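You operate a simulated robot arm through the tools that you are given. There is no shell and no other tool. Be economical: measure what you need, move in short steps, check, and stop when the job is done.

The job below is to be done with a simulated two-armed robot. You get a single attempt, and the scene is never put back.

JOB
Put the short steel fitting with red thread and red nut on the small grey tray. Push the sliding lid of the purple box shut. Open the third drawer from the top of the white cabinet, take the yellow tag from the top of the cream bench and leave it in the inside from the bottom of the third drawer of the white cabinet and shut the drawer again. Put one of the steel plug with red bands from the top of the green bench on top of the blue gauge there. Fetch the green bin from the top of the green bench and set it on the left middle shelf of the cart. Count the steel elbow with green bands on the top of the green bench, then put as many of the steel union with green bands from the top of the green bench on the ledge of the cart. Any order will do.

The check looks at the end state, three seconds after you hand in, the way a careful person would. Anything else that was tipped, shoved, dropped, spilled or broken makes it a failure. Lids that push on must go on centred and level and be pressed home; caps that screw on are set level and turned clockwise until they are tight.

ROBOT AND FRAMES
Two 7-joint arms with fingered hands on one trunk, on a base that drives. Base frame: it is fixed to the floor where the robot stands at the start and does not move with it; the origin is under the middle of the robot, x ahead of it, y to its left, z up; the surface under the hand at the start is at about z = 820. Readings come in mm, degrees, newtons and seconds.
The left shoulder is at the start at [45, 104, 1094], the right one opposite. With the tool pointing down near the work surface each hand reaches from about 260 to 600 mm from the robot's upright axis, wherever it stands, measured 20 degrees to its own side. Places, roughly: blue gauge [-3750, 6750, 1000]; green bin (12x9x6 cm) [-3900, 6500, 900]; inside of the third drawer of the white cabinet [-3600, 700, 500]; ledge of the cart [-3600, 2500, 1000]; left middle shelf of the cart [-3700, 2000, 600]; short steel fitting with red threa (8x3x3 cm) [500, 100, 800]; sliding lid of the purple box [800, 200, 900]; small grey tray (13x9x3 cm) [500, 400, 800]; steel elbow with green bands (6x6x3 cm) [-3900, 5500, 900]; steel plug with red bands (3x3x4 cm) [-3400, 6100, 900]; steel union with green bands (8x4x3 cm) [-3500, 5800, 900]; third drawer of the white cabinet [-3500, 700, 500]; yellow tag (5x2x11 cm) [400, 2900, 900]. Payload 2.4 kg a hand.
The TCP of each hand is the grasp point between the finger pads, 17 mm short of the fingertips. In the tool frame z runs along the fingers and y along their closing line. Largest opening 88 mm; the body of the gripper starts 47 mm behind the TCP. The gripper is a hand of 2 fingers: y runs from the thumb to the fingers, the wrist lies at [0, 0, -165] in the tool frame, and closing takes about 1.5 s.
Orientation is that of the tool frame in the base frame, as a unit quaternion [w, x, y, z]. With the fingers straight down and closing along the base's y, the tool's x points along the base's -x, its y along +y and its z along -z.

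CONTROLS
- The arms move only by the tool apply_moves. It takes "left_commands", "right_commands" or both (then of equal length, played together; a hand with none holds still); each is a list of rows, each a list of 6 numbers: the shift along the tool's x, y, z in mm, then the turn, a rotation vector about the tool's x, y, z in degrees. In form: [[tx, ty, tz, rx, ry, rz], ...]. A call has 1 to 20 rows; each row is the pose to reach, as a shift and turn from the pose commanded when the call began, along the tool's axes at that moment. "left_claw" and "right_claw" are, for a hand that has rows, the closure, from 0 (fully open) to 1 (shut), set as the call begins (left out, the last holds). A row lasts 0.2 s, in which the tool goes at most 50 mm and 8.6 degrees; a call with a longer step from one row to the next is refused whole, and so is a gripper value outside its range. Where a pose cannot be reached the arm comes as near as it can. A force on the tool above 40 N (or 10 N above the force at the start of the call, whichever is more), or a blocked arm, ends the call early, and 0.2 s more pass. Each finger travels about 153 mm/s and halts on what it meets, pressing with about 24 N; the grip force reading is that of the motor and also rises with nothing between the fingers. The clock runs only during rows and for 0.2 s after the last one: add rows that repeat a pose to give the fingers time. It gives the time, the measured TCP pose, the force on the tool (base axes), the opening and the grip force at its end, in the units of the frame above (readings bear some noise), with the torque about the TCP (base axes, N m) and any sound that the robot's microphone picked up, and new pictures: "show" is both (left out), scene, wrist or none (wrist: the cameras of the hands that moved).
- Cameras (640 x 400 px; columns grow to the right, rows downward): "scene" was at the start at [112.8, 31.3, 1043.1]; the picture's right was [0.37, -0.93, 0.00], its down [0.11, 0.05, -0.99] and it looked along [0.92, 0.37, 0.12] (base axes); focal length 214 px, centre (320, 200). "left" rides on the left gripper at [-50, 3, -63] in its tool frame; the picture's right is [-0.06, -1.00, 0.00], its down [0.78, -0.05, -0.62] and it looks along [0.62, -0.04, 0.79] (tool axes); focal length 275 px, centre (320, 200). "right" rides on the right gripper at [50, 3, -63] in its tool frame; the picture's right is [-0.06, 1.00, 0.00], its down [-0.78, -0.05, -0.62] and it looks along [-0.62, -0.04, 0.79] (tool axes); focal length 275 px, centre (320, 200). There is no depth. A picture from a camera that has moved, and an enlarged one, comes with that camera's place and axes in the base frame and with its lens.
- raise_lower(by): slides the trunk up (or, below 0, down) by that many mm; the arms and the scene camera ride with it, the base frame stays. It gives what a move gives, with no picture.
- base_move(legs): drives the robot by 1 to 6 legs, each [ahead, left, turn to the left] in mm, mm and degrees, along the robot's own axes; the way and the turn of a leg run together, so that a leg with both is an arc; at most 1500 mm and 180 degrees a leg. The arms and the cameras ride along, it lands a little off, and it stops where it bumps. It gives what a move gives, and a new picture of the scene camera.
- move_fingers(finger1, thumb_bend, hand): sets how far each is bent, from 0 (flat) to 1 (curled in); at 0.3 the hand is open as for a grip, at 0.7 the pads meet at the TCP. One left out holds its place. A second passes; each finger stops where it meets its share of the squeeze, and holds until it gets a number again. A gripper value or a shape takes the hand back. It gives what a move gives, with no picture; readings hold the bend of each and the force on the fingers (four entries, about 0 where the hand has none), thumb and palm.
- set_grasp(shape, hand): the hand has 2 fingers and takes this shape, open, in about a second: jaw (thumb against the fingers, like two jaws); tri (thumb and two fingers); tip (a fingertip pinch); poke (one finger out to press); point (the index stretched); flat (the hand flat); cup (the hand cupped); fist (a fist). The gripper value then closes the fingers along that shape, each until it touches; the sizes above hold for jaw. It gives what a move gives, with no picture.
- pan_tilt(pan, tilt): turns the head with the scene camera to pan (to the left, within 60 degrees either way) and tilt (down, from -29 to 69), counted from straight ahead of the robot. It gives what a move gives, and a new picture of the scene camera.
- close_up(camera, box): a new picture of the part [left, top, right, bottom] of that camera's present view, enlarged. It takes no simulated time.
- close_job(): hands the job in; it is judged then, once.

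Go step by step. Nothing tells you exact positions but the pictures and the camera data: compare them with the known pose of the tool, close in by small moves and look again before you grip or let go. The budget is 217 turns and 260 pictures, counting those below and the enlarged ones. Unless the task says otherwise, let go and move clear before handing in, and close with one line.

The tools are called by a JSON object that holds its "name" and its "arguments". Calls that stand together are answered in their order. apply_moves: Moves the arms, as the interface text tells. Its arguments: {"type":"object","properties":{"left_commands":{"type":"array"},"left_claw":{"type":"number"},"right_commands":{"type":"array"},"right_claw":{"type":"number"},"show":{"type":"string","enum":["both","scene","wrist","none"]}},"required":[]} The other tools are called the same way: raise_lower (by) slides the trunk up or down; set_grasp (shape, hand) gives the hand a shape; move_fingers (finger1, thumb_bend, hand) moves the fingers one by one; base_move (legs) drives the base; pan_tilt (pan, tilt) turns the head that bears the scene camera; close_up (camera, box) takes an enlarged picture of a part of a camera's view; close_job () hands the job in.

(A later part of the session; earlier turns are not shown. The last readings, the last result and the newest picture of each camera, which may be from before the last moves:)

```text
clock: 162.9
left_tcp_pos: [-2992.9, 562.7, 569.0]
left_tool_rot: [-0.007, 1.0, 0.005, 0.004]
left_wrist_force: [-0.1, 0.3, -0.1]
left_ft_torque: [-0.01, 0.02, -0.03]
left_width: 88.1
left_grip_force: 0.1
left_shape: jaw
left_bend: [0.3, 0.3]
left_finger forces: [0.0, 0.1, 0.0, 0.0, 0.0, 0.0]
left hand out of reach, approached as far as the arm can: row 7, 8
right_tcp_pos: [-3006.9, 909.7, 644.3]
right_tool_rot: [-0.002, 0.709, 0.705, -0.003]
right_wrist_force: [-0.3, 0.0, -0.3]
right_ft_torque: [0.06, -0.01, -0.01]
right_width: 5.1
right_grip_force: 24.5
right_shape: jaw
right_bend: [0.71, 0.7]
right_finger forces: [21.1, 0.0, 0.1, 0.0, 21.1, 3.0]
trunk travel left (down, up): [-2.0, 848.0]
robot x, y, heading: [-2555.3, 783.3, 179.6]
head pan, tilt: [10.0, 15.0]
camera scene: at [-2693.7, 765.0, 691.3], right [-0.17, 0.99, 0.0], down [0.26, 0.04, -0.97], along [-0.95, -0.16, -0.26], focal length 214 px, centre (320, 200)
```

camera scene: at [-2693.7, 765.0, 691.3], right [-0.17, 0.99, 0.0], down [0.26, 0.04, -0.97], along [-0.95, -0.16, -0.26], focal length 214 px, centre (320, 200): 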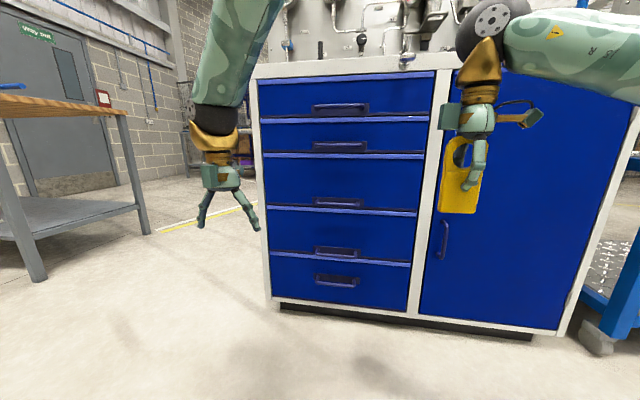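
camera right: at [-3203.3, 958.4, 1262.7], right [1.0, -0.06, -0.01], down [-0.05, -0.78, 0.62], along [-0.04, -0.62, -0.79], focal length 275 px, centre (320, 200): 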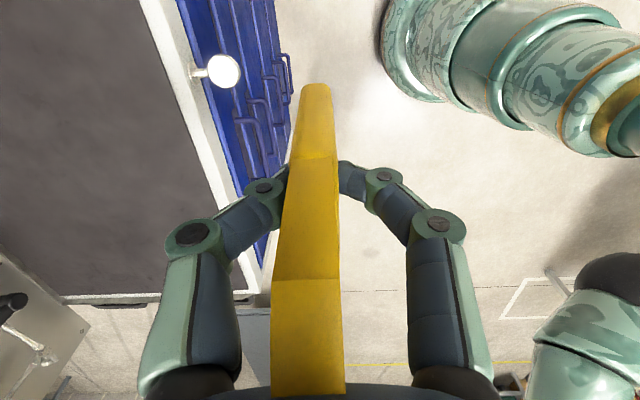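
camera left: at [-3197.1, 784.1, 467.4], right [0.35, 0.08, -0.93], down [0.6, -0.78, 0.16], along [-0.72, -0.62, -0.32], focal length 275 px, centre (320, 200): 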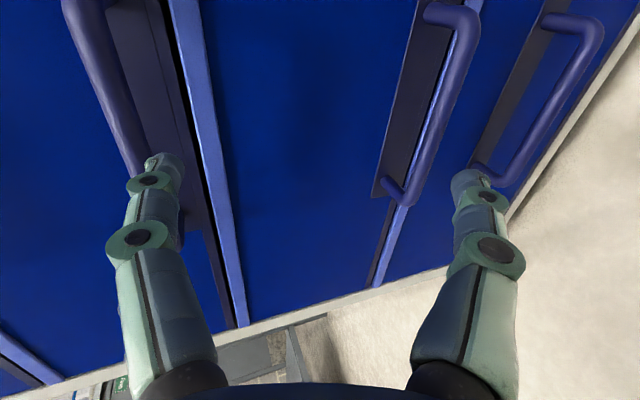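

The elbow is now up and bent, which is better. I'll roll the hand and then tilt it forward, this time in two checked steps.

{"name": "apply_moves", "arguments": {"left_commands": [[-5, -11, 1, 0, 0, 8.2], [-10, -21, 2, 0, 0, 16.4], [-16, -32, 2, 0, 0, 24.6], [-21, -43, 3, 0, 0, 32.8], [-26, -53, 4, 0, 0, 41], [-31, -64, 5, 0, 0, 49.2], [-36, -74, 6, 0, 0, 57.4], [-41, -85, 7, 0, 0, 65.6], [-47, -96, 7, 0, 0, 73.8], [-52, -106, 8, 0, 0, 82], [-57, -117, 9, 0, 0, 90], [-57, -117, 9, 0, 0, 90]], "show": "none"}}

{"name": "apply_moves", "arguments": {"left_commands": [[0, 5, 3, -7.5, 0, 0], [0, 10, 6, -15, 0, 0], [0, 15, 9, -22.5, 0, 0], [0, 20, 12, -30, 0, 0], [0, 25, 15, -37.5, 0, 0], [0, 30, 18, -45, 0, 0], [0, 35, 21, -52.5, 0, 0], [0, 40, 24, -60, 0, 0], [0, 40, 24, -60, 0, 0]], "show": "both"}}

```text
clock: 165.5
left_tcp_pos: [-3163.9, 758.7, 546.0]
left_tool_rot: [-0.008, 0.71, -0.704, -0.001]
left_wrist_force: [0.5, -0.4, 0.0]
left_ft_torque: [0.01, 0.02, 0.01]
left_width: 88.0
left_grip_force: 0.0
left_shape: jaw
left_bend: [0.3, 0.3]
left_finger forces: [0.0, 0.0, 0.1, 0.0, 0.0, 0.0]
left hand out of reach, approached as far as the arm can: row 1, 2, 3, 4, 5, 6, 7, 8, 9, 10, 11, 12
right_tcp_pos: [-3006.2, 907.8, 644.8]
right_tool_rot: [-0.002, 0.709, 0.705, -0.002]
right_wrist_force: [1.0, 0.0, -0.2]
right_ft_torque: [-0.04, 0.01, 0.01]
right_width: 5.1
right_grip_force: 24.3
right_shape: jaw
right_bend: [0.71, 0.7]
right_finger forces: [20.9, 0.0, 0.0, 0.0, 21.1, 2.8]
trunk travel left (down, up): [-2.0, 848.0]
robot x, y, heading: [-2553.4, 785.1, 179.6]
head pan, tilt: [10.0, 15.0]
```

```text
clock: 167.5
left_tcp_pos: [-3272.8, 741.5, 498.6]
left_tool_rot: [0.346, 0.624, -0.604, -0.354]
left_wrist_force: [0.8, 0.5, -0.6]
left_ft_torque: [-0.03, 0.02, 0.02]
left_width: 88.1
left_grip_force: 0.1
left_shape: jaw
left_bend: [0.3, 0.3]
left_finger forces: [0.0, 0.1, 0.0, 0.1, 0.0, 0.1]
left hand out of reach, approached as far as the arm can: row 1, 2, 3, 4, 5, 6, 7, 8, 9
right_tcp_pos: [-3007.7, 908.7, 645.4]
right_tool_rot: [-0.003, 0.709, 0.705, -0.003]
right_wrist_force: [-0.3, -0.8, -0.3]
right_ft_torque: [-0.01, -0.02, -0.03]
right_width: 5.2
right_grip_force: 24.6
right_shape: jaw
right_bend: [0.71, 0.7]
right_finger forces: [21.0, 0.1, 0.0, 0.0, 21.2, 2.8]
trunk travel left (down, up): [-2.0, 848.0]
robot x, y, heading: [-2552.3, 778.6, 179.6]
head pan, tilt: [10.0, 15.0]
camera scene: at [-2693.7, 765.0, 691.3], right [-0.17, 0.99, 0.0], down [0.26, 0.04, -0.97], along [-0.95, -0.16, -0.26], focal length 214 px, centre (320, 200)
camera left: at [-3221.1, 791.3, 533.0], right [0.51, 0.09, -0.86], down [0.57, -0.78, 0.25], along [-0.65, -0.62, -0.45], focal length 275 px, centre (320, 200)
```

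scene: 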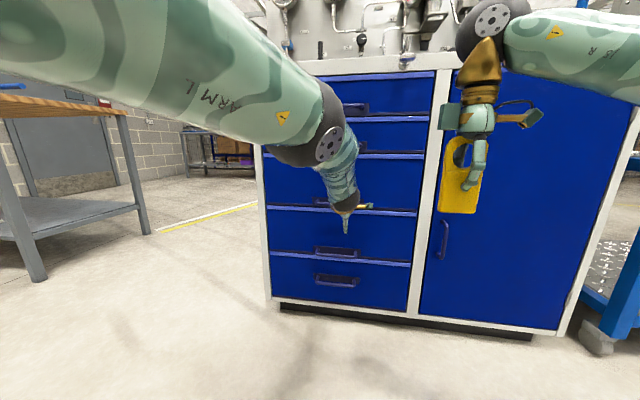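
left: 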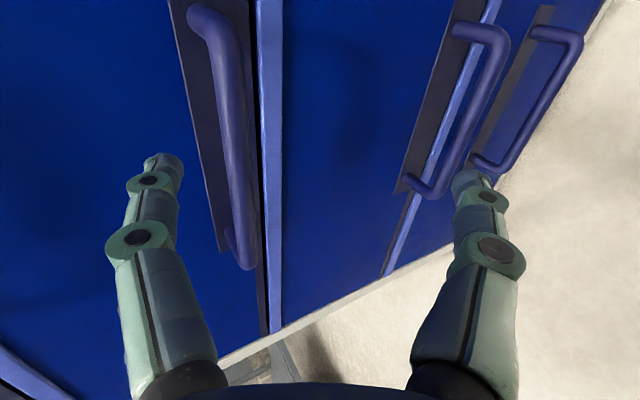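

The left hand is elbow-up at the third handle's height. The bar measures about [-3342, 710, 504], so I'll sync, narrow the fingers, and use the base and trunk for the last approach.

{"name": "apply_moves", "arguments": {"left_commands": [[0, 0, 0, 0, 0, 0], [0, 0, 0, 0, 0, 0], [0, 0, 0, 0, 0, 0]], "left_claw": 0.3, "show": "none"}}

{"name": "base_move", "arguments": {"legs": [[30, 25, 0]]}}

{"name": "apply_moves", "arguments": {"left_commands": [[0, 0, 0, 0, 0, 0]], "show": "wrist"}}

```text
clock: 168.3
left_tcp_pos: [-3274.1, 741.8, 498.6]
left_tool_rot: [0.349, 0.62, -0.608, -0.353]
left_wrist_force: [0.3, -0.1, -0.1]
left_ft_torque: [-0.03, 0.0, -0.01]
left_width: 62.2
left_grip_force: 0.1
left_shape: jaw
left_bend: [0.67, 0.64]
left_finger forces: [0.0, 0.0, 0.0, 0.1, 0.1, 0.0]
right_tcp_pos: [-3008.0, 908.0, 644.7]
right_tool_rot: [-0.002, 0.709, 0.705, -0.002]
right_wrist_force: [-0.2, -0.1, -0.6]
right_ft_torque: [0.0, -0.03, 0.01]
right_width: 5.3
right_grip_force: 23.3
right_shape: jaw
right_bend: [0.71, 0.7]
right_finger forces: [21.0, 0.0, 0.0, 0.0, 21.1, 2.9]
trunk travel left (down, up): [-2.0, 848.0]
robot x, y, heading: [-2554.5, 778.7, 179.8]
head pan, tilt: [10.0, 15.0]
```

```text
clock: 169.1
left_tcp_pos: [-3302.9, 717.4, 498.5]
left_tool_rot: [0.348, 0.619, -0.609, -0.354]
left_wrist_force: [-0.2, 0.0, -0.4]
left_ft_torque: [-0.02, 0.0, -0.01]
left_width: 62.0
left_grip_force: 0.0
left_shape: jaw
left_bend: [0.67, 0.64]
left_finger forces: [0.0, 0.0, 0.0, 0.0, 0.0, 0.0]
right_tcp_pos: [-3037.2, 883.9, 645.1]
right_tool_rot: [-0.003, 0.709, 0.705, -0.003]
right_wrist_force: [-0.4, 0.3, -0.2]
right_ft_torque: [0.0, 0.0, 0.01]
right_width: 5.4
right_grip_force: 23.6
right_shape: jaw
right_bend: [0.71, 0.7]
right_finger forces: [21.1, 0.1, 0.0, 0.0, 21.1, 2.9]
trunk travel left (down, up): [-2.0, 848.0]
robot x, y, heading: [-2587.5, 754.9, 179.6]
head pan, tilt: [10.0, 15.0]
camera scene: at [-2723.7, 739.8, 691.3], right [-0.17, 0.99, 0.0], down [0.26, 0.04, -0.97], along [-0.95, -0.16, -0.26], focal length 214 px, centre (320, 200)
```

scene: 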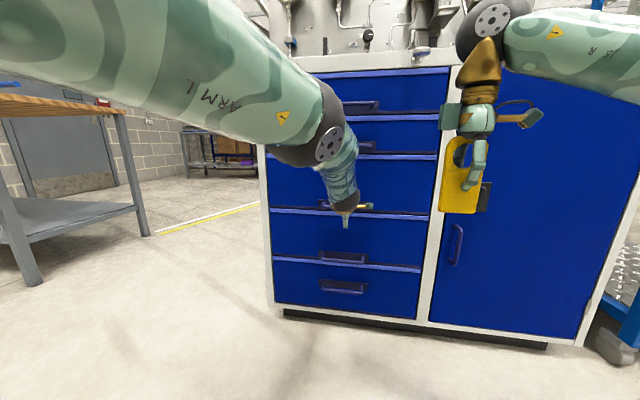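

```text
clock: 169.5
left_tcp_pos: [-3304.5, 716.1, 497.5]
left_tool_rot: [0.35, 0.619, -0.608, -0.354]
left_wrist_force: [-0.6, -0.2, 0.7]
left_ft_torque: [-0.01, -0.01, 0.0]
left_width: 61.9
left_grip_force: 0.1
left_shape: jaw
left_bend: [0.67, 0.64]
left_finger forces: [0.0, 0.1, 0.0, 0.1, 0.1, 0.1]
right_tcp_pos: [-3036.8, 884.3, 644.3]
right_tool_rot: [-0.003, 0.709, 0.705, -0.002]
right_wrist_force: [-0.2, -0.1, -0.5]
right_ft_torque: [0.01, 0.0, 0.0]
right_width: 5.4
right_grip_force: 24.1
right_shape: jaw
right_bend: [0.71, 0.7]
right_finger forces: [20.9, 0.0, 0.0, 0.0, 21.1, 2.9]
trunk travel left (down, up): [-2.0, 848.0]
robot x, y, heading: [-2581.8, 755.2, 179.7]
head pan, tilt: [10.0, 15.0]
camera left: at [-3251.0, 766.7, 532.8], right [0.5, 0.08, -0.86], down [0.57, -0.78, 0.26], along [-0.65, -0.62, -0.44], focal length 275 px, centre (320, 200)
```

left: 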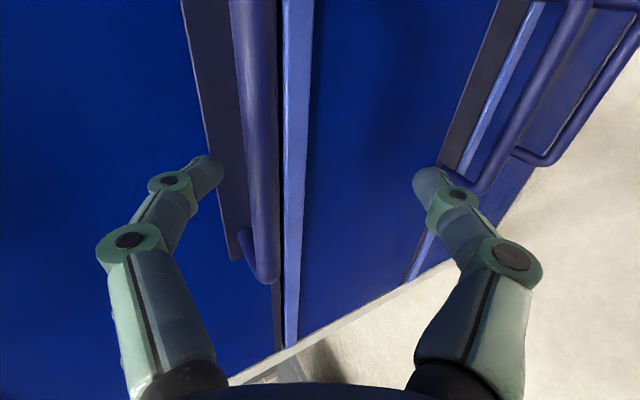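

{"name": "base_move", "arguments": {"legs": [[20, 3, 0]]}}

{"name": "apply_moves", "arguments": {"left_commands": [[0, 0, 0, 0, 0, 0]], "show": "wrist"}}

```text
clock: 170.3
left_tcp_pos: [-3324.3, 713.9, 498.0]
left_tool_rot: [0.349, 0.618, -0.609, -0.354]
left_wrist_force: [0.0, 0.0, 0.2]
left_ft_torque: [-0.01, -0.03, 0.03]
left_width: 61.9
left_grip_force: 0.1
left_shape: jaw
left_bend: [0.67, 0.64]
left_finger forces: [0.0, 0.0, 0.0, 0.0, 0.0, 0.0]
right_tcp_pos: [-3057.4, 881.1, 645.4]
right_tool_rot: [-0.002, 0.709, 0.705, -0.002]
right_wrist_force: [-0.2, -0.3, -0.5]
right_ft_torque: [-0.02, 0.03, -0.01]
right_width: 5.3
right_grip_force: 23.7
right_shape: jaw
right_bend: [0.71, 0.7]
right_finger forces: [21.0, 0.0, 0.0, 0.0, 21.2, 2.9]
trunk travel left (down, up): [-2.0, 848.0]
robot x, y, heading: [-2605.9, 752.9, 179.4]
head pan, tilt: [10.0, 15.0]
camera scene: at [-2744.0, 737.0, 691.3], right [-0.17, 0.99, 0.0], down [0.26, 0.04, -0.97], along [-0.95, -0.16, -0.26], focal length 214 px, centre (320, 200)
```

scene: 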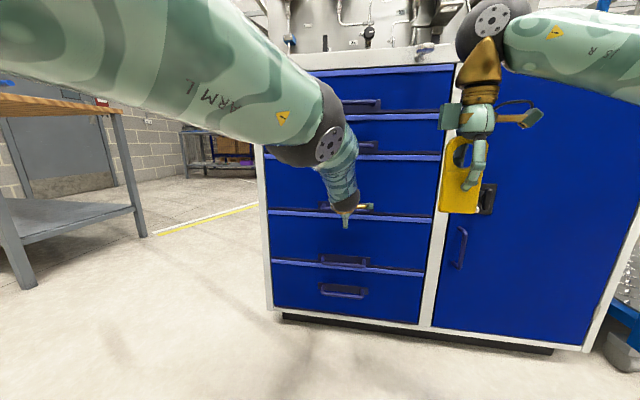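

```text
clock: 170.7
left_tcp_pos: [-3323.9, 714.2, 497.2]
left_tool_rot: [0.349, 0.619, -0.609, -0.353]
left_wrist_force: [0.3, -0.2, 0.3]
left_ft_torque: [0.0, -0.01, 0.0]
left_width: 61.8
left_grip_force: 0.0
left_shape: jaw
left_bend: [0.67, 0.64]
left_finger forces: [0.0, 0.0, 0.0, 0.0, 0.1, 0.1]
right_tcp_pos: [-3058.1, 880.4, 644.4]
right_tool_rot: [-0.002, 0.709, 0.705, -0.002]
right_wrist_force: [-0.3, 0.2, -0.6]
right_ft_torque: [0.01, -0.01, -0.02]
right_width: 5.4
right_grip_force: 23.8
right_shape: jaw
right_bend: [0.71, 0.7]
right_finger forces: [21.0, 0.0, 0.1, 0.0, 21.2, 2.9]
trunk travel left (down, up): [-2.0, 848.0]
robot x, y, heading: [-2602.1, 752.5, 179.9]
head pan, tilt: [10.0, 15.0]
camera left: at [-3271.3, 763.9, 532.8], right [0.5, 0.08, -0.86], down [0.57, -0.78, 0.26], along [-0.65, -0.62, -0.44], focal length 275 px, centre (320, 200)
```

left: 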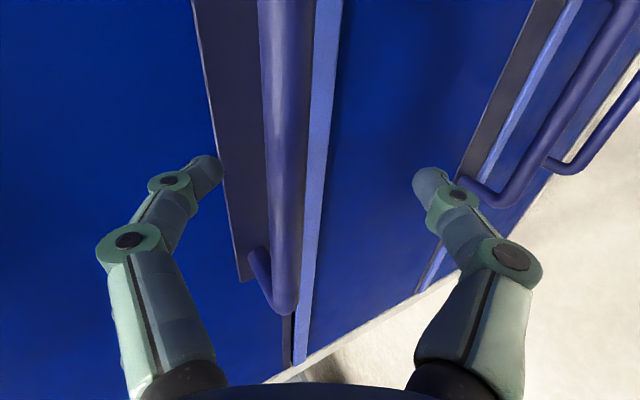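

{"name": "base_move", "arguments": {"legs": [[9, 0, 0]]}}

{"name": "apply_moves", "arguments": {"left_commands": [[0, 0, 0, 0, 0, 0], [0, 0, 0, 0, 0, 0], [0, 0, 0, 0, 0, 0], [0, 0, 0, 0, 0, 0], [0, 0, 0, 0, 0, 0]], "left_claw": 1, "show": "wrist"}}

```text
clock: 171.5
left_tcp_pos: [-3333.0, 714.1, 497.0]
left_tool_rot: [0.349, 0.619, -0.609, -0.353]
left_wrist_force: [0.2, 0.7, 0.7]
left_ft_torque: [0.0, 0.01, -0.02]
left_width: 62.0
left_grip_force: 0.0
left_shape: jaw
left_bend: [0.67, 0.64]
left_finger forces: [0.0, 0.0, 0.0, 0.0, 0.1, 0.0]
right_tcp_pos: [-3066.5, 880.5, 644.9]
right_tool_rot: [-0.003, 0.709, 0.706, -0.002]
right_wrist_force: [0.0, -0.3, -0.1]
right_ft_torque: [0.02, -0.02, -0.01]
right_width: 5.4
right_grip_force: 23.7
right_shape: jaw
right_bend: [0.71, 0.7]
right_finger forces: [20.9, 0.0, 0.0, 0.1, 21.1, 2.9]
trunk travel left (down, up): [-2.0, 848.0]
robot x, y, heading: [-2611.6, 752.6, 179.9]
head pan, tilt: [10.0, 15.0]
camera scene: at [-2753.2, 737.0, 691.3], right [-0.17, 0.99, 0.0], down [0.26, 0.04, -0.97], along [-0.95, -0.16, -0.26], focal length 214 px, centre (320, 200)
```

scene: 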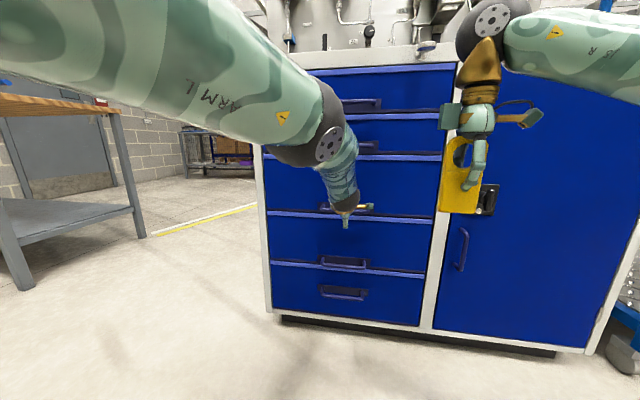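

```text
clock: 172.7
left_tcp_pos: [-3333.7, 715.0, 498.3]
left_tool_rot: [0.349, 0.619, -0.608, -0.354]
left_wrist_force: [-1.0, -0.9, -1.8]
left_ft_torque: [0.05, -0.04, -0.01]
left_width: 0.2
left_grip_force: 24.0
left_shape: jaw
left_bend: [0.6, 0.66]
left_finger forces: [0.5, 0.1, 0.1, 0.0, 0.1, 0.0]
right_tcp_pos: [-3066.6, 880.5, 644.9]
right_tool_rot: [-0.003, 0.709, 0.705, -0.003]
right_wrist_force: [-0.3, -0.5, -1.4]
right_ft_torque: [0.01, 0.0, 0.0]
right_width: 5.4
right_grip_force: 24.2
right_shape: jaw
right_bend: [0.71, 0.7]
right_finger forces: [21.1, 0.1, 0.0, 0.0, 21.2, 3.0]
trunk travel left (down, up): [-2.0, 848.0]
robot x, y, heading: [-2609.7, 749.7, 179.4]
head pan, tilt: [10.0, 15.0]
camera left: at [-3280.4, 764.0, 532.6], right [0.51, 0.08, -0.86], down [0.57, -0.78, 0.26], along [-0.65, -0.62, -0.44], focal length 275 px, centre (320, 200)
```

left: 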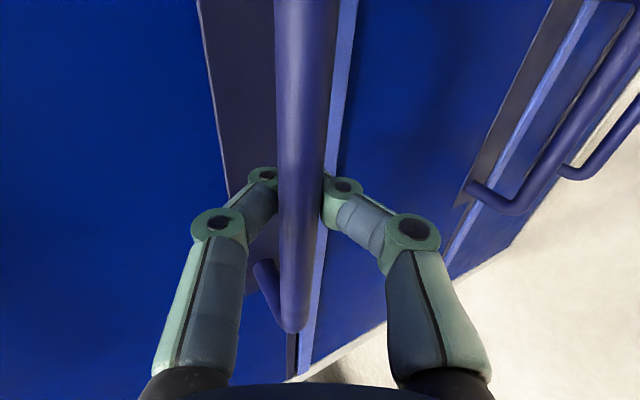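

The fingertips have met behind the bar, so the handle is hooked. I'll pull by driving backwards.

{"name": "base_move", "arguments": {"legs": [[-100, 0, 0]]}}

```text
clock: 173.8
left_tcp_pos: [-3233.4, 712.2, 499.0]
left_tool_rot: [0.349, 0.619, -0.608, -0.354]
left_wrist_force: [-0.2, -0.6, -0.5]
left_ft_torque: [-0.01, -0.01, 0.01]
left_width: 0.1
left_grip_force: 24.2
left_shape: jaw
left_bend: [0.61, 0.66]
left_finger forces: [0.0, 0.0, 0.0, 0.0, 0.1, 0.0]
right_tcp_pos: [-2969.4, 878.1, 645.0]
right_tool_rot: [-0.002, 0.709, 0.705, -0.002]
right_wrist_force: [0.5, 0.2, 0.2]
right_ft_torque: [-0.02, 0.0, 0.0]
right_width: 4.9
right_grip_force: 24.3
right_shape: jaw
right_bend: [0.71, 0.7]
right_finger forces: [21.0, 0.0, 0.1, 0.0, 21.1, 2.9]
trunk travel left (down, up): [-2.0, 848.0]
robot x, y, heading: [-2511.3, 752.6, 179.6]
head pan, tilt: [10.0, 15.0]
camera scene: at [-2654.3, 736.2, 691.3], right [-0.17, 0.99, 0.0], down [0.26, 0.04, -0.97], along [-0.95, -0.16, -0.26], focal length 214 px, centre (320, 200)
```

scene: 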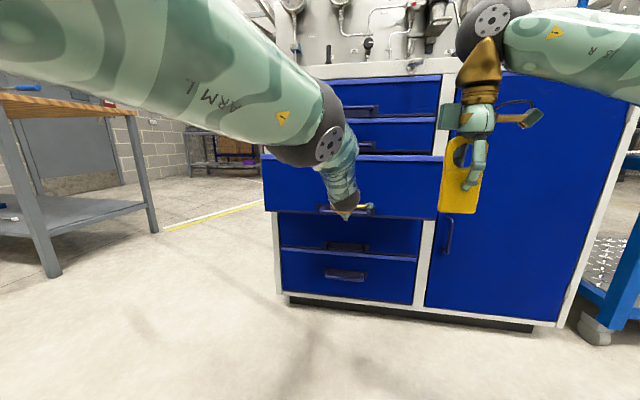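

The third drawer is coming out. Continuing the pull.

{"name": "base_move", "arguments": {"legs": [[-190, 0, 0]]}}

```text
clock: 175.4
left_tcp_pos: [-3042.1, 710.5, 500.0]
left_tool_rot: [0.35, 0.62, -0.607, -0.353]
left_wrist_force: [0.0, 1.0, -1.8]
left_ft_torque: [0.0, 0.0, 0.02]
left_width: 0.0
left_grip_force: 23.8
left_shape: jaw
left_bend: [0.59, 0.66]
left_finger forces: [0.0, 0.1, 0.0, 0.0, 2.3, 0.1]
right_tcp_pos: [-2775.7, 876.9, 644.7]
right_tool_rot: [-0.002, 0.708, 0.706, -0.002]
right_wrist_force: [-0.7, -0.6, -1.2]
right_ft_torque: [-0.01, 0.02, -0.01]
right_width: 5.3
right_grip_force: 24.0
right_shape: jaw
right_bend: [0.71, 0.7]
right_finger forces: [21.0, 0.1, 0.0, 0.1, 21.1, 3.0]
trunk travel left (down, up): [-2.0, 848.0]
robot x, y, heading: [-2323.5, 749.0, 179.9]
head pan, tilt: [10.0, 15.0]
camera scene: at [-2462.0, 735.1, 691.2], right [-0.17, 0.99, 0.0], down [0.26, 0.04, -0.97], along [-0.95, -0.17, -0.26], focal length 214 px, centre (320, 200)
```

scene: 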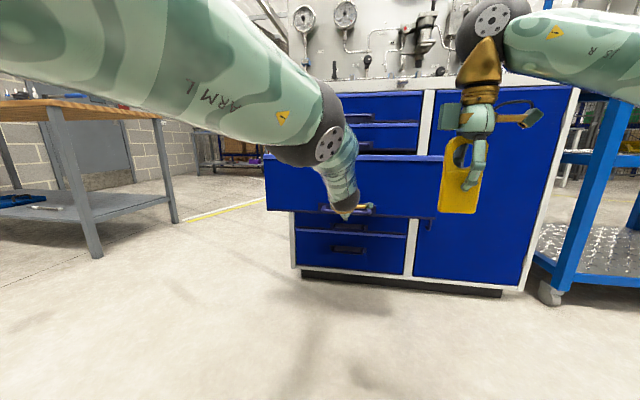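

The drawer is out about 290 mm. I'll release the handle, back off, and rise above drawer height.

{"name": "apply_moves", "arguments": {"left_commands": [[0, 0, 0, 0, 0, 0], [0, 0, 0, 0, 0, 0], [0, 0, 0, 0, 0, 0], [0, 0, 0, 0, 0, 0]], "left_claw": 0.3, "show": "wrist"}}

{"name": "base_move", "arguments": {"legs": [[-100, 0, 0]]}}

{"name": "raise_lower", "arguments": {"by": 380}}

{"name": "pan_tilt", "arguments": {"pan": 0, "tilt": 30}}

```text
clock: 176.4
left_tcp_pos: [-3041.5, 710.1, 499.7]
left_tool_rot: [0.35, 0.62, -0.607, -0.353]
left_wrist_force: [0.1, -0.7, 1.4]
left_ft_torque: [0.01, -0.05, 0.04]
left_width: 61.4
left_grip_force: 0.2
left_shape: jaw
left_bend: [0.67, 0.64]
left_finger forces: [0.0, 0.0, 0.0, 0.0, 0.1, 0.1]
right_tcp_pos: [-2776.5, 877.2, 644.5]
right_tool_rot: [-0.002, 0.707, 0.707, -0.002]
right_wrist_force: [0.1, 0.0, -0.5]
right_ft_torque: [-0.01, 0.03, 0.0]
right_width: 5.2
right_grip_force: 23.9
right_shape: jaw
right_bend: [0.71, 0.7]
right_finger forces: [20.9, 0.1, 0.1, 0.1, 21.1, 2.9]
trunk travel left (down, up): [-2.0, 848.0]
robot x, y, heading: [-2322.5, 752.7, 179.9]
head pan, tilt: [10.0, 15.0]
camera left: at [-2989.7, 759.8, 533.7], right [0.5, 0.08, -0.86], down [0.57, -0.78, 0.26], along [-0.65, -0.62, -0.44], focal length 275 px, centre (320, 200)
```

left: 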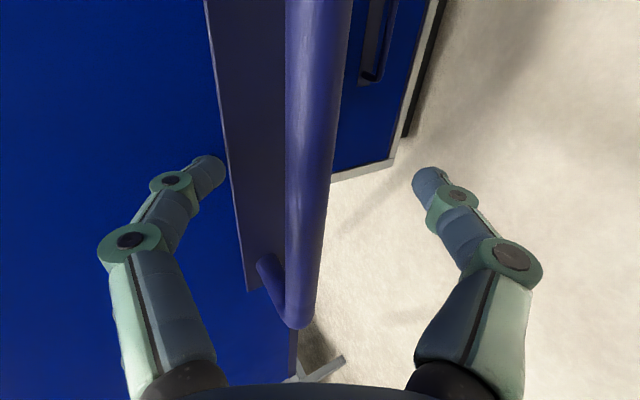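

```text
clock: 177.5
left_tcp_pos: [-2943.9, 709.5, 498.8]
left_tool_rot: [0.352, 0.619, -0.607, -0.353]
left_wrist_force: [0.7, -0.3, 0.0]
left_ft_torque: [0.01, -0.01, 0.0]
left_width: 61.2
left_grip_force: 0.1
left_shape: jaw
left_bend: [0.67, 0.64]
left_finger forces: [0.0, 0.0, 0.0, 0.0, 0.0, 0.0]
right_tcp_pos: [-2678.3, 877.0, 644.3]
right_tool_rot: [-0.002, 0.707, 0.707, -0.003]
right_wrist_force: [-0.2, -1.1, 0.1]
right_ft_torque: [0.02, -0.01, -0.03]
right_width: 5.2
right_grip_force: 24.5
right_shape: jaw
right_bend: [0.71, 0.7]
right_finger forces: [20.9, 0.1, 0.1, 0.0, 21.0, 2.8]
trunk travel left (down, up): [-2.0, 848.0]
robot x, y, heading: [-2218.2, 748.4, 180.1]
head pan, tilt: [10.0, 15.0]
camera scene: at [-2363.5, 734.8, 691.2], right [-0.17, 0.99, 0.0], down [0.26, 0.04, -0.97], along [-0.95, -0.17, -0.26], focal length 214 px, centre (320, 200)
```

scene: 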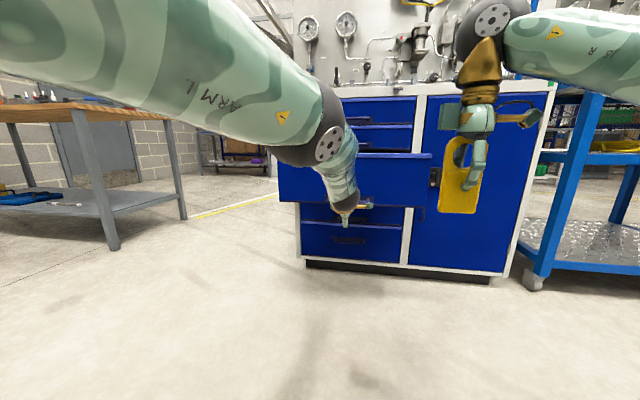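

```text
clock: 181.2
left_tcp_pos: [-2921.9, 709.4, 1081.9]
left_tool_rot: [0.44, 0.558, -0.545, -0.444]
left_wrist_force: [-0.1, -0.1, -0.2]
left_ft_torque: [0.03, 0.03, 0.0]
left_width: 61.4
left_grip_force: 0.1
left_shape: jaw
left_bend: [0.67, 0.64]
left_finger forces: [0.1, 0.1, 0.0, 0.1, 0.1, 0.0]
right_tcp_pos: [-2678.5, 876.9, 1024.5]
right_tool_rot: [-0.002, 0.708, 0.706, -0.002]
right_wrist_force: [-0.3, -0.4, 0.9]
right_ft_torque: [0.03, -0.03, 0.03]
right_width: 5.3
right_grip_force: 24.1
right_shape: jaw
right_bend: [0.71, 0.7]
right_finger forces: [21.1, 0.0, 0.1, 0.0, 21.1, 2.5]
trunk travel left (down, up): [-382.0, 468.0]
robot x, y, heading: [-2224.5, 756.0, 179.9]
head pan, tilt: [10.0, 15.0]
```

```text
clock: 181.9
left_tcp_pos: [-2921.8, 709.7, 1080.8]
left_tool_rot: [0.439, 0.557, -0.547, -0.444]
left_wrist_force: [-0.3, 0.6, -0.1]
left_ft_torque: [0.02, 0.01, 0.0]
left_width: 61.5
left_grip_force: 0.1
left_shape: jaw
left_bend: [0.67, 0.64]
left_finger forces: [0.0, 0.0, 0.1, 0.0, 0.0, 0.1]
right_tcp_pos: [-2678.4, 877.6, 1025.0]
right_tool_rot: [-0.002, 0.708, 0.706, -0.003]
right_wrist_force: [0.1, -0.3, 0.2]
right_ft_torque: [0.0, 0.0, 0.01]
right_width: 5.5
right_grip_force: 24.6
right_shape: jaw
right_bend: [0.71, 0.7]
right_finger forces: [20.9, 0.0, 0.0, 0.1, 21.1, 2.6]
trunk travel left (down, up): [-382.0, 468.0]
robot x, y, heading: [-2220.4, 748.0, 179.6]
head pan, tilt: [0.0, 30.0]
camera scene: at [-2344.3, 751.0, 1041.5], right [0.0, 1.0, 0.0], down [0.5, 0.0, -0.87], along [-0.87, 0.0, -0.5], focal length 214 px, centre (320, 200)
```

scene: 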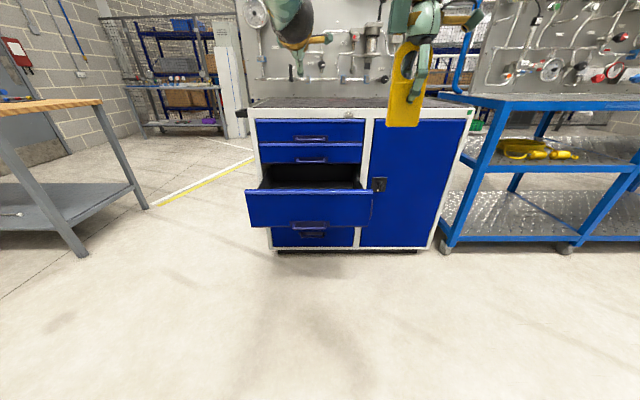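

The third drawer is open. I'll park the left arm in its nominal pose so that it's out of the way.

{"name": "apply_moves", "arguments": {"left_commands": [[11, -7, -29, 7.8, 0, 0], [22, -13, -59, 15.6, 0, 0], [33, -20, -88, 23.4, 0, 0], [44, -26, -117, 31.2, 0, 0], [55, -33, -146, 39, 0, 0], [66, -40, -176, 46.8, 0, 0], [77, -46, -205, 54.6, 0, 0], [88, -53, -234, 62.4, 0, 0], [99, -59, -264, 70.2, 0, 0], [110, -66, -293, 78, 0, 0], [110, -66, -293, 78, 0, 0]], "left_claw": 0, "show": "none"}}

{"name": "apply_moves", "arguments": {"left_commands": [[20, -4, 0, 0, 0, -8.2], [40, -8, 0, 0, 0, -16.4], [60, -12, 0, 0, 0, -24.6], [80, -16, 0, 0, 0, -32.8], [100, -20, 0, 0, 0, -41], [120, -24, 0, 0, 0, -49.2], [140, -28, 0, 0, 0, -57.4], [160, -32, 0, 0, 0, -65.6], [170, -36, 0, 0, 0, -73.8], [180, -40, 0, 0, 0, -82], [190, -40, 0, 0, 0, -90], [190, -40, 0, 0, 0, -90]], "show": "scene"}}

```text
clock: 184.3
left_tcp_pos: [-2649.9, 563.1, 1086.9]
left_tool_rot: [-0.011, 0.71, -0.704, -0.002]
left_wrist_force: [0.0, -0.6, -0.1]
left_ft_torque: [0.04, 0.02, -0.01]
left_width: 88.0
left_grip_force: 0.1
left_shape: jaw
left_bend: [0.3, 0.3]
left_finger forces: [0.1, 0.0, 0.1, 0.0, 0.0, 0.1]
left hand out of reach, approached as far as the arm can: row 1, 2, 3, 4, 5, 6, 7, 8, 9, 10, 11
right_tcp_pos: [-2678.5, 877.5, 1024.7]
right_tool_rot: [-0.003, 0.708, 0.707, -0.002]
right_wrist_force: [0.3, -0.2, 0.4]
right_ft_torque: [0.0, -0.02, -0.01]
right_width: 5.2
right_grip_force: 24.5
right_shape: jaw
right_bend: [0.71, 0.7]
right_finger forces: [21.1, 0.0, 0.0, 0.0, 21.0, 2.5]
trunk travel left (down, up): [-382.0, 468.0]
robot x, y, heading: [-2220.5, 753.8, 179.9]
head pan, tilt: [0.0, 30.0]
```

```text
clock: 186.9
left_tcp_pos: [-2602.8, 374.4, 1083.4]
left_tool_rot: [-0.007, 1.0, 0.006, 0.006]
left_wrist_force: [0.3, 0.6, 0.6]
left_ft_torque: [-0.01, -0.01, 0.01]
left_width: 87.9
left_grip_force: 0.1
left_shape: jaw
left_bend: [0.3, 0.3]
left_finger forces: [0.0, 0.1, 0.0, 0.0, 0.1, 0.0]
right_tcp_pos: [-2678.6, 877.7, 1024.8]
right_tool_rot: [-0.002, 0.708, 0.706, -0.003]
right_wrist_force: [0.3, -0.3, -0.9]
right_ft_torque: [-0.03, -0.01, 0.01]
right_width: 5.3
right_grip_force: 23.9
right_shape: jaw
right_bend: [0.71, 0.7]
right_finger forces: [21.2, 0.0, 0.0, 0.0, 21.0, 2.4]
trunk travel left (down, up): [-382.0, 468.0]
robot x, y, heading: [-2225.2, 751.5, 179.8]
head pan, tilt: [0.0, 30.0]
camera scene: at [-2344.3, 750.9, 1041.4], right [0.0, 1.0, 0.0], down [0.5, 0.0, -0.87], along [-0.87, 0.0, -0.5], focal length 214 px, centre (320, 200)
```

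scene: 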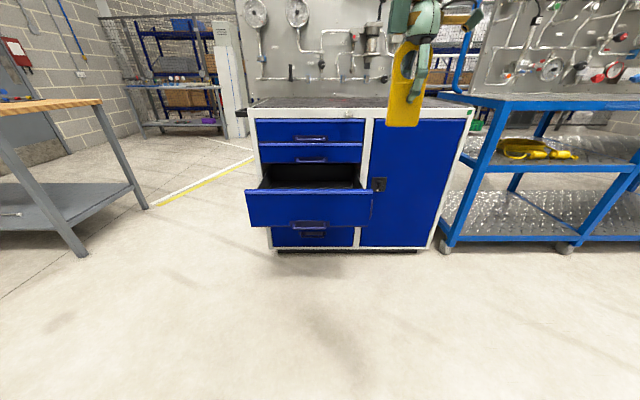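

Driving forward so the right hand comes over the open drawer.

{"name": "base_move", "arguments": {"legs": [[490, 20, 0]]}}

{"name": "apply_moves", "arguments": {"right_commands": [[-25, 0, 20, 0, 0, 0], [-50, 0, 40, 0, 0, 0], [-50, 0, 80, 0, 0, 0], [-50, 0, 120, 0, 0, 0], [-50, 0, 120, 0, 0, 0]]}}

```text
clock: 189.8
left_tcp_pos: [-3091.1, 357.4, 1083.1]
left_tool_rot: [-0.007, 1.0, 0.002, 0.004]
left_wrist_force: [-0.4, 0.2, 0.1]
left_ft_torque: [0.03, 0.02, 0.02]
left_width: 88.1
left_grip_force: 0.2
left_shape: jaw
left_bend: [0.3, 0.3]
left_finger forces: [0.1, 0.0, 0.1, 0.0, 0.1, 0.0]
right_tcp_pos: [-3163.4, 861.2, 1024.1]
right_tool_rot: [-0.003, 0.71, 0.705, -0.002]
right_wrist_force: [-0.4, 0.5, 0.1]
right_ft_torque: [-0.01, 0.01, 0.01]
right_width: 5.1
right_grip_force: 24.1
right_shape: jaw
right_bend: [0.71, 0.7]
right_finger forces: [21.1, 0.0, 0.0, 0.1, 21.1, 2.4]
trunk travel left (down, up): [-382.0, 468.0]
robot x, y, heading: [-2711.9, 735.6, 179.3]
head pan, tilt: [0.0, 30.0]
camera scene: at [-2829.9, 733.5, 1041.4], right [0.01, 1.0, 0.0], down [0.5, 0.0, -0.87], along [-0.87, 0.01, -0.5], focal length 214 px, centre (320, 200)
```

scene: 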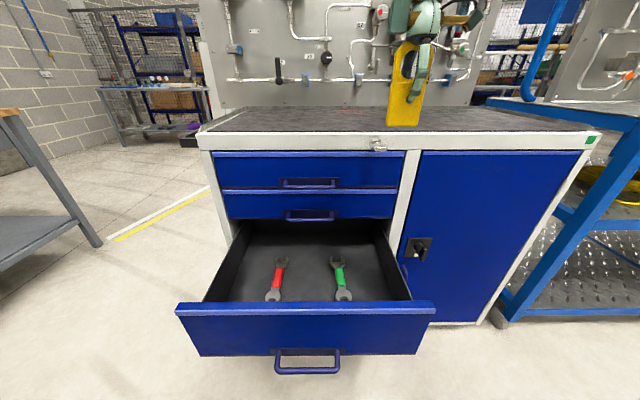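

```text
clock: 191.0
left_tcp_pos: [-3091.1, 358.8, 1083.4]
left_tool_rot: [-0.008, 1.0, 0.002, 0.005]
left_wrist_force: [0.1, -0.3, -0.4]
left_ft_torque: [0.01, -0.01, 0.0]
left_width: 87.9
left_grip_force: 0.0
left_shape: jaw
left_bend: [0.3, 0.3]
left_finger forces: [0.0, 0.1, 0.1, 0.1, 0.1, 0.0]
right_tcp_pos: [-3164.8, 812.1, 907.2]
right_tool_rot: [-0.003, 0.71, 0.705, -0.002]
right_wrist_force: [1.1, 0.8, 0.6]
right_ft_torque: [0.0, 0.0, 0.01]
right_width: 5.5
right_grip_force: 24.1
right_shape: jaw
right_bend: [0.71, 0.7]
right_finger forces: [21.0, 0.0, 0.0, 0.1, 21.2, 1.9]
trunk travel left (down, up): [-382.0, 468.0]
robot x, y, heading: [-2712.2, 736.5, 179.8]
head pan, tilt: [0.0, 30.0]
camera scene: at [-2829.7, 733.5, 1041.4], right [0.01, 1.0, 0.0], down [0.5, 0.0, -0.87], along [-0.87, 0.01, -0.5], focal length 214 px, centre (320, 200)
camera right: at [-3160.8, 862.4, 969.3], right [1.0, -0.07, -0.01], down [-0.05, -0.78, 0.62], along [-0.05, -0.62, -0.79], focal length 275 px, centre (320, 200)
```

scene: 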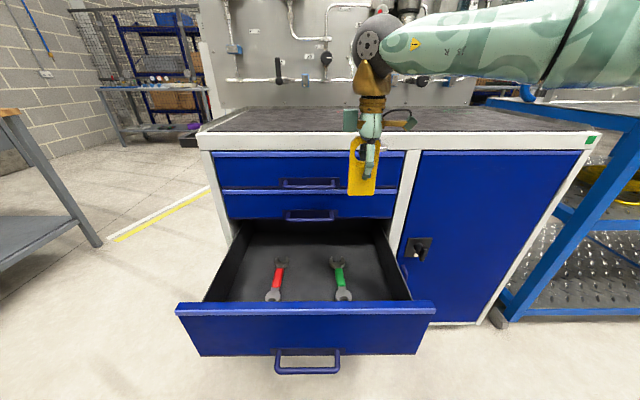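
right: 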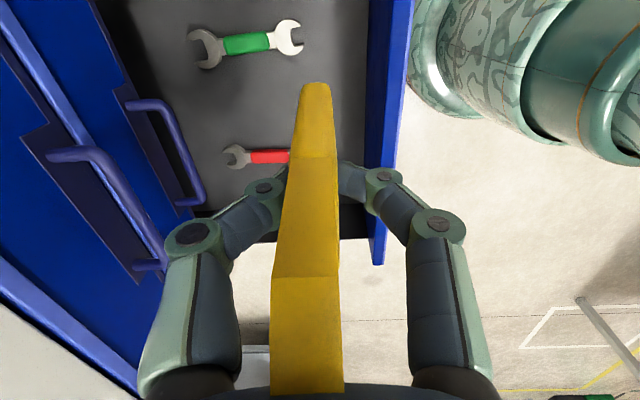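

Two wrenches lie in the drawer, at y≈600 and y≈797. The clear floor between them is around y≈697, so I'll shift the base left and lower the tag there.

{"name": "base_move", "arguments": {"legs": [[0, 75, 0]]}}

{"name": "apply_moves", "arguments": {"right_commands": [[-20, -10, 0, 0, 0, 0], [-40, -20, 0, 0, 0, 0], [-40, -20, 0, 0, 0, 0]], "show": "none"}}

{"name": "raise_lower", "arguments": {"by": -230}}

{"name": "apply_moves", "arguments": {"right_commands": [[0, 0, 0, 0, 0, 0]]}}

```text
clock: 192.1
left_tcp_pos: [-3091.1, 282.7, 1083.6]
left_tool_rot: [-0.009, 1.0, 0.003, 0.006]
left_wrist_force: [-0.7, -0.5, -0.3]
left_ft_torque: [0.0, -0.05, 0.0]
left_width: 87.8
left_grip_force: 0.1
left_shape: jaw
left_bend: [0.3, 0.3]
left_finger forces: [0.0, 0.0, 0.0, 0.0, 0.1, 0.0]
right_tcp_pos: [-3164.6, 737.0, 908.3]
right_tool_rot: [-0.002, 0.709, 0.705, -0.002]
right_wrist_force: [0.2, 0.5, -0.8]
right_ft_torque: [-0.01, -0.02, -0.02]
right_width: 5.3
right_grip_force: 23.9
right_shape: jaw
right_bend: [0.71, 0.7]
right_finger forces: [21.1, 0.0, 0.1, 0.1, 21.2, 1.9]
trunk travel left (down, up): [-382.0, 468.0]
robot x, y, heading: [-2709.4, 656.6, 179.5]
head pan, tilt: [0.0, 30.0]
camera scene: at [-2830.2, 658.0, 1041.4], right [0.01, 1.0, 0.0], down [0.5, 0.0, -0.87], along [-0.87, 0.01, -0.5], focal length 214 px, centre (320, 200)
```

scene: 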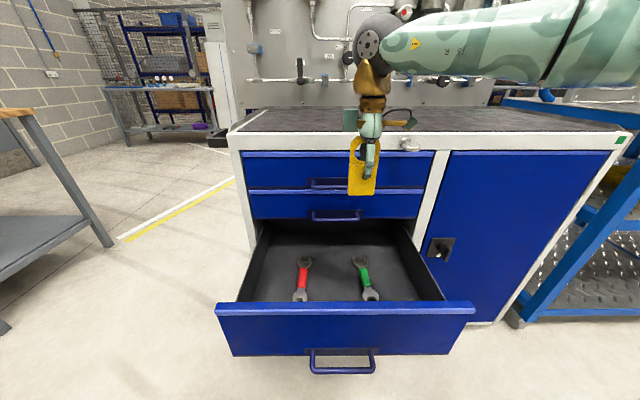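

```text
clock: 192.9
left_tcp_pos: [-3090.2, 282.6, 1083.2]
left_tool_rot: [-0.009, 1.0, 0.002, 0.005]
left_wrist_force: [0.3, 0.2, -1.5]
left_ft_torque: [0.0, -0.01, -0.01]
left_width: 88.0
left_grip_force: 0.2
left_shape: jaw
left_bend: [0.3, 0.3]
left_finger forces: [0.1, 0.1, 0.0, 0.1, 0.0, 0.1]
right_tcp_pos: [-3186.6, 694.8, 907.9]
right_tool_rot: [-0.003, 0.709, 0.705, -0.002]
right_wrist_force: [0.4, -0.1, 0.1]
right_ft_torque: [0.05, 0.0, 0.01]
right_width: 5.2
right_grip_force: 24.0
right_shape: jaw
right_bend: [0.71, 0.7]
right_finger forces: [21.1, 0.1, 0.1, 0.0, 21.2, 2.0]
trunk travel left (down, up): [-382.0, 468.0]
robot x, y, heading: [-2712.9, 659.9, 179.6]
head pan, tilt: [0.0, 30.0]
```

```text
clock: 195.3
left_tcp_pos: [-3090.6, 282.3, 852.8]
left_tool_rot: [-0.008, 1.0, 0.001, 0.005]
left_wrist_force: [0.2, 0.0, -0.3]
left_ft_torque: [0.0, -0.05, -0.01]
left_width: 88.0
left_grip_force: 0.0
left_shape: jaw
left_bend: [0.3, 0.3]
left_finger forces: [0.0, 0.1, 0.1, 0.0, 0.1, 0.0]
right_tcp_pos: [-3184.8, 696.3, 677.1]
right_tool_rot: [-0.004, 0.71, 0.704, -0.002]
right_wrist_force: [-0.6, 1.1, 0.5]
right_ft_torque: [0.0, 0.03, 0.01]
right_width: 5.1
right_grip_force: 23.8
right_shape: jaw
right_bend: [0.71, 0.7]
right_finger forces: [21.2, 0.0, 0.0, 0.1, 21.2, 1.9]
trunk travel left (down, up): [-152.0, 698.0]
robot x, y, heading: [-2706.2, 658.3, 179.7]
head pan, tilt: [0.0, 30.0]
```

```text
clock: 195.7
left_tcp_pos: [-3091.1, 282.8, 853.5]
left_tool_rot: [-0.008, 1.0, 0.003, 0.005]
left_wrist_force: [0.2, -1.4, 0.4]
left_ft_torque: [-0.03, 0.01, 0.02]
left_width: 87.8
left_grip_force: 0.1
left_shape: jaw
left_bend: [0.3, 0.3]
left_finger forces: [0.0, 0.0, 0.0, 0.1, 0.0, 0.0]
right_tcp_pos: [-3185.5, 697.2, 676.3]
right_tool_rot: [-0.003, 0.71, 0.704, -0.002]
right_wrist_force: [-0.1, -1.3, -0.6]
right_ft_torque: [0.02, 0.02, -0.02]
right_width: 5.0
right_grip_force: 24.3
right_shape: jaw
right_bend: [0.71, 0.7]
right_finger forces: [21.1, 0.0, 0.0, 0.0, 21.2, 1.8]
trunk travel left (down, up): [-152.0, 698.0]
robot x, y, heading: [-2711.2, 658.2, 179.5]
head pan, tilt: [0.0, 30.0]
camera scene: at [-2839.3, 658.5, 811.8], right [0.01, 1.0, 0.0], down [0.5, 0.0, -0.87], along [-0.87, 0.01, -0.5], focal length 214 px, centre (320, 200)
camera right: at [-3181.5, 747.4, 739.8], right [1.0, -0.07, -0.01], down [-0.05, -0.78, 0.62], along [-0.05, -0.62, -0.79], focal length 275 px, centre (320, 200)
```

scene: 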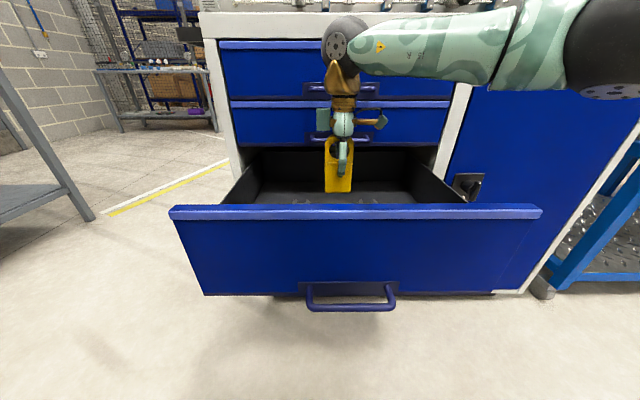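
right: 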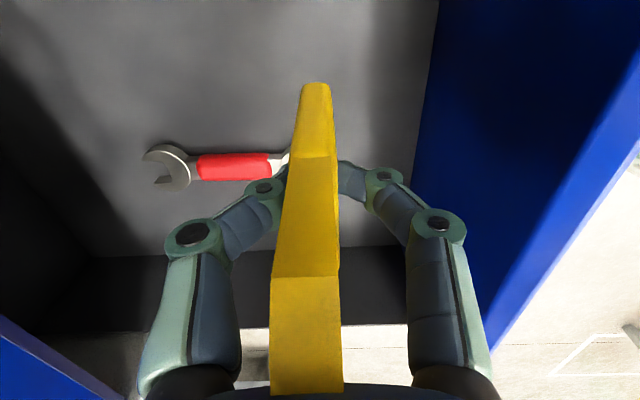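

{"name": "apply_moves", "arguments": {"right_commands": [[0, 0, 30, 0, 0, 0], [0, 0, 60, 0, 0, 0], [0, 0, 80, 0, 0, 0], [0, 0, 90, 0, 0, 0], [0, 0, 96, 0, 0, 0], [0, 0, 102, 0, 0, 0]], "show": "wrist"}}

```text
clock: 197.1
left_tcp_pos: [-3091.8, 282.3, 853.2]
left_tool_rot: [-0.008, 1.0, 0.003, 0.005]
left_wrist_force: [0.4, 0.7, 0.4]
left_ft_torque: [0.01, 0.0, 0.02]
left_width: 87.9
left_grip_force: 0.0
left_shape: jaw
left_bend: [0.3, 0.3]
left_finger forces: [0.1, 0.0, 0.0, 0.1, 0.1, 0.0]
right_tcp_pos: [-3185.1, 697.4, 575.2]
right_tool_rot: [-0.003, 0.709, 0.705, -0.002]
right_wrist_force: [0.0, -0.7, -0.5]
right_ft_torque: [-0.01, 0.01, 0.0]
right_width: 5.4
right_grip_force: 23.9
right_shape: jaw
right_bend: [0.71, 0.7]
right_finger forces: [21.1, 0.1, 0.0, 0.0, 21.2, 1.6]
trunk travel left (down, up): [-152.0, 698.0]
robot x, y, heading: [-2709.9, 654.2, 179.6]
head pan, tilt: [0.0, 30.0]
camera right: at [-3182.2, 747.3, 637.7], right [1.0, -0.07, -0.01], down [-0.05, -0.78, 0.62], along [-0.05, -0.62, -0.79], focal length 275 px, centre (320, 200)
```

right: 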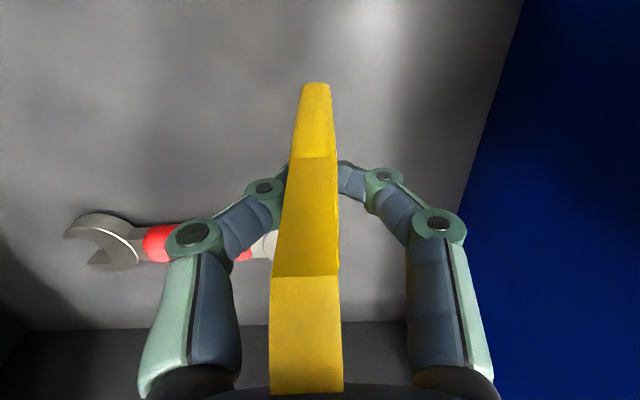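

{"name": "apply_moves", "arguments": {"right_commands": [[0, 0, 3, 0, 0, 0], [0, 0, 6, 0, 0, 0], [0, 0, 9, 0, 0, 0], [0, 0, 12, 0, 0, 0], [0, 0, 15, 0, 0, 0], [0, 0, 18, 0, 0, 0], [0, 0, 21, 0, 0, 0]], "show": "wrist"}}

```text
clock: 198.7
left_tcp_pos: [-3090.3, 283.7, 853.2]
left_tool_rot: [-0.008, 1.0, 0.003, 0.006]
left_wrist_force: [-0.7, -0.3, 0.6]
left_ft_torque: [-0.01, -0.03, -0.02]
left_width: 88.0
left_grip_force: 0.1
left_shape: jaw
left_bend: [0.3, 0.3]
left_finger forces: [0.0, 0.0, 0.1, 0.0, 0.0, 0.1]
right_tcp_pos: [-3185.7, 697.3, 555.0]
right_tool_rot: [-0.002, 0.709, 0.706, -0.003]
right_wrist_force: [0.2, -1.2, -0.3]
right_ft_torque: [-0.03, 0.03, -0.02]
right_width: 5.5
right_grip_force: 23.9
right_shape: jaw
right_bend: [0.71, 0.7]
right_finger forces: [21.1, 0.0, 0.1, 0.0, 21.2, 1.6]
trunk travel left (down, up): [-152.0, 698.0]
robot x, y, heading: [-2711.8, 661.0, 179.3]
head pan, tilt: [0.0, 30.0]
camera right: at [-3182.0, 747.3, 616.8], right [1.0, -0.07, -0.01], down [-0.05, -0.78, 0.62], along [-0.05, -0.62, -0.79], focal length 275 px, centre (320, 200)
```

right: 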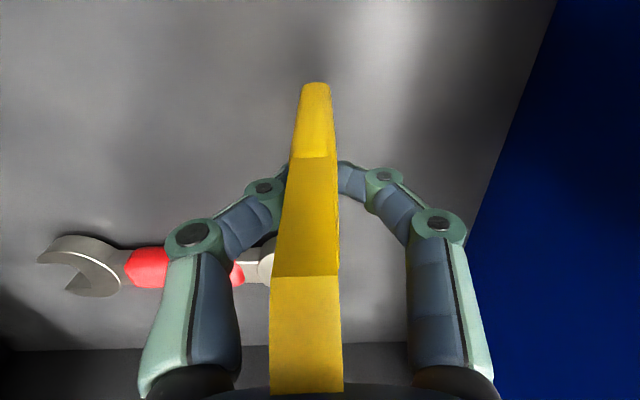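

{"name": "apply_moves", "arguments": {"right_commands": [[0, 0, 3, 0, 0, 0], [0, 0, 6, 0, 0, 0], [0, 0, 9, 0, 0, 0], [0, 0, 12, 0, 0, 0], [0, 0, 15, 0, 0, 0], [0, 0, 18, 0, 0, 0], [0, 0, 21, 0, 0, 0]], "show": "none"}}

```text
clock: 200.1
left_tcp_pos: [-3089.5, 282.5, 854.0]
left_tool_rot: [-0.01, 1.0, 0.002, 0.005]
left_wrist_force: [-0.6, -0.4, 0.6]
left_ft_torque: [-0.01, -0.03, 0.07]
left_width: 87.9
left_grip_force: 0.0
left_shape: jaw
left_bend: [0.3, 0.3]
left_finger forces: [0.1, 0.0, 0.0, 0.0, 0.0, 0.0]
right_tcp_pos: [-3189.6, 697.0, 542.4]
right_tool_rot: [-0.005, 0.71, 0.705, -0.009]
right_wrist_force: [-2.7, 2.7, 24.3]
right_ft_torque: [0.01, 0.09, 0.01]
right_width: 6.4
right_grip_force: 24.0
right_shape: jaw
right_bend: [0.72, 0.71]
right_finger forces: [23.7, 0.0, 0.1, 0.0, 26.8, 14.8]
trunk travel left (down, up): [-152.0, 698.0]
robot x, y, heading: [-2706.8, 659.5, 179.7]
head pan, tilt: [0.0, 30.0]
stopped in row 7 (right hand): the force on the tool passed its limit at 44 N (the readings are from after the stop); the commanded pose is now the measured one
```

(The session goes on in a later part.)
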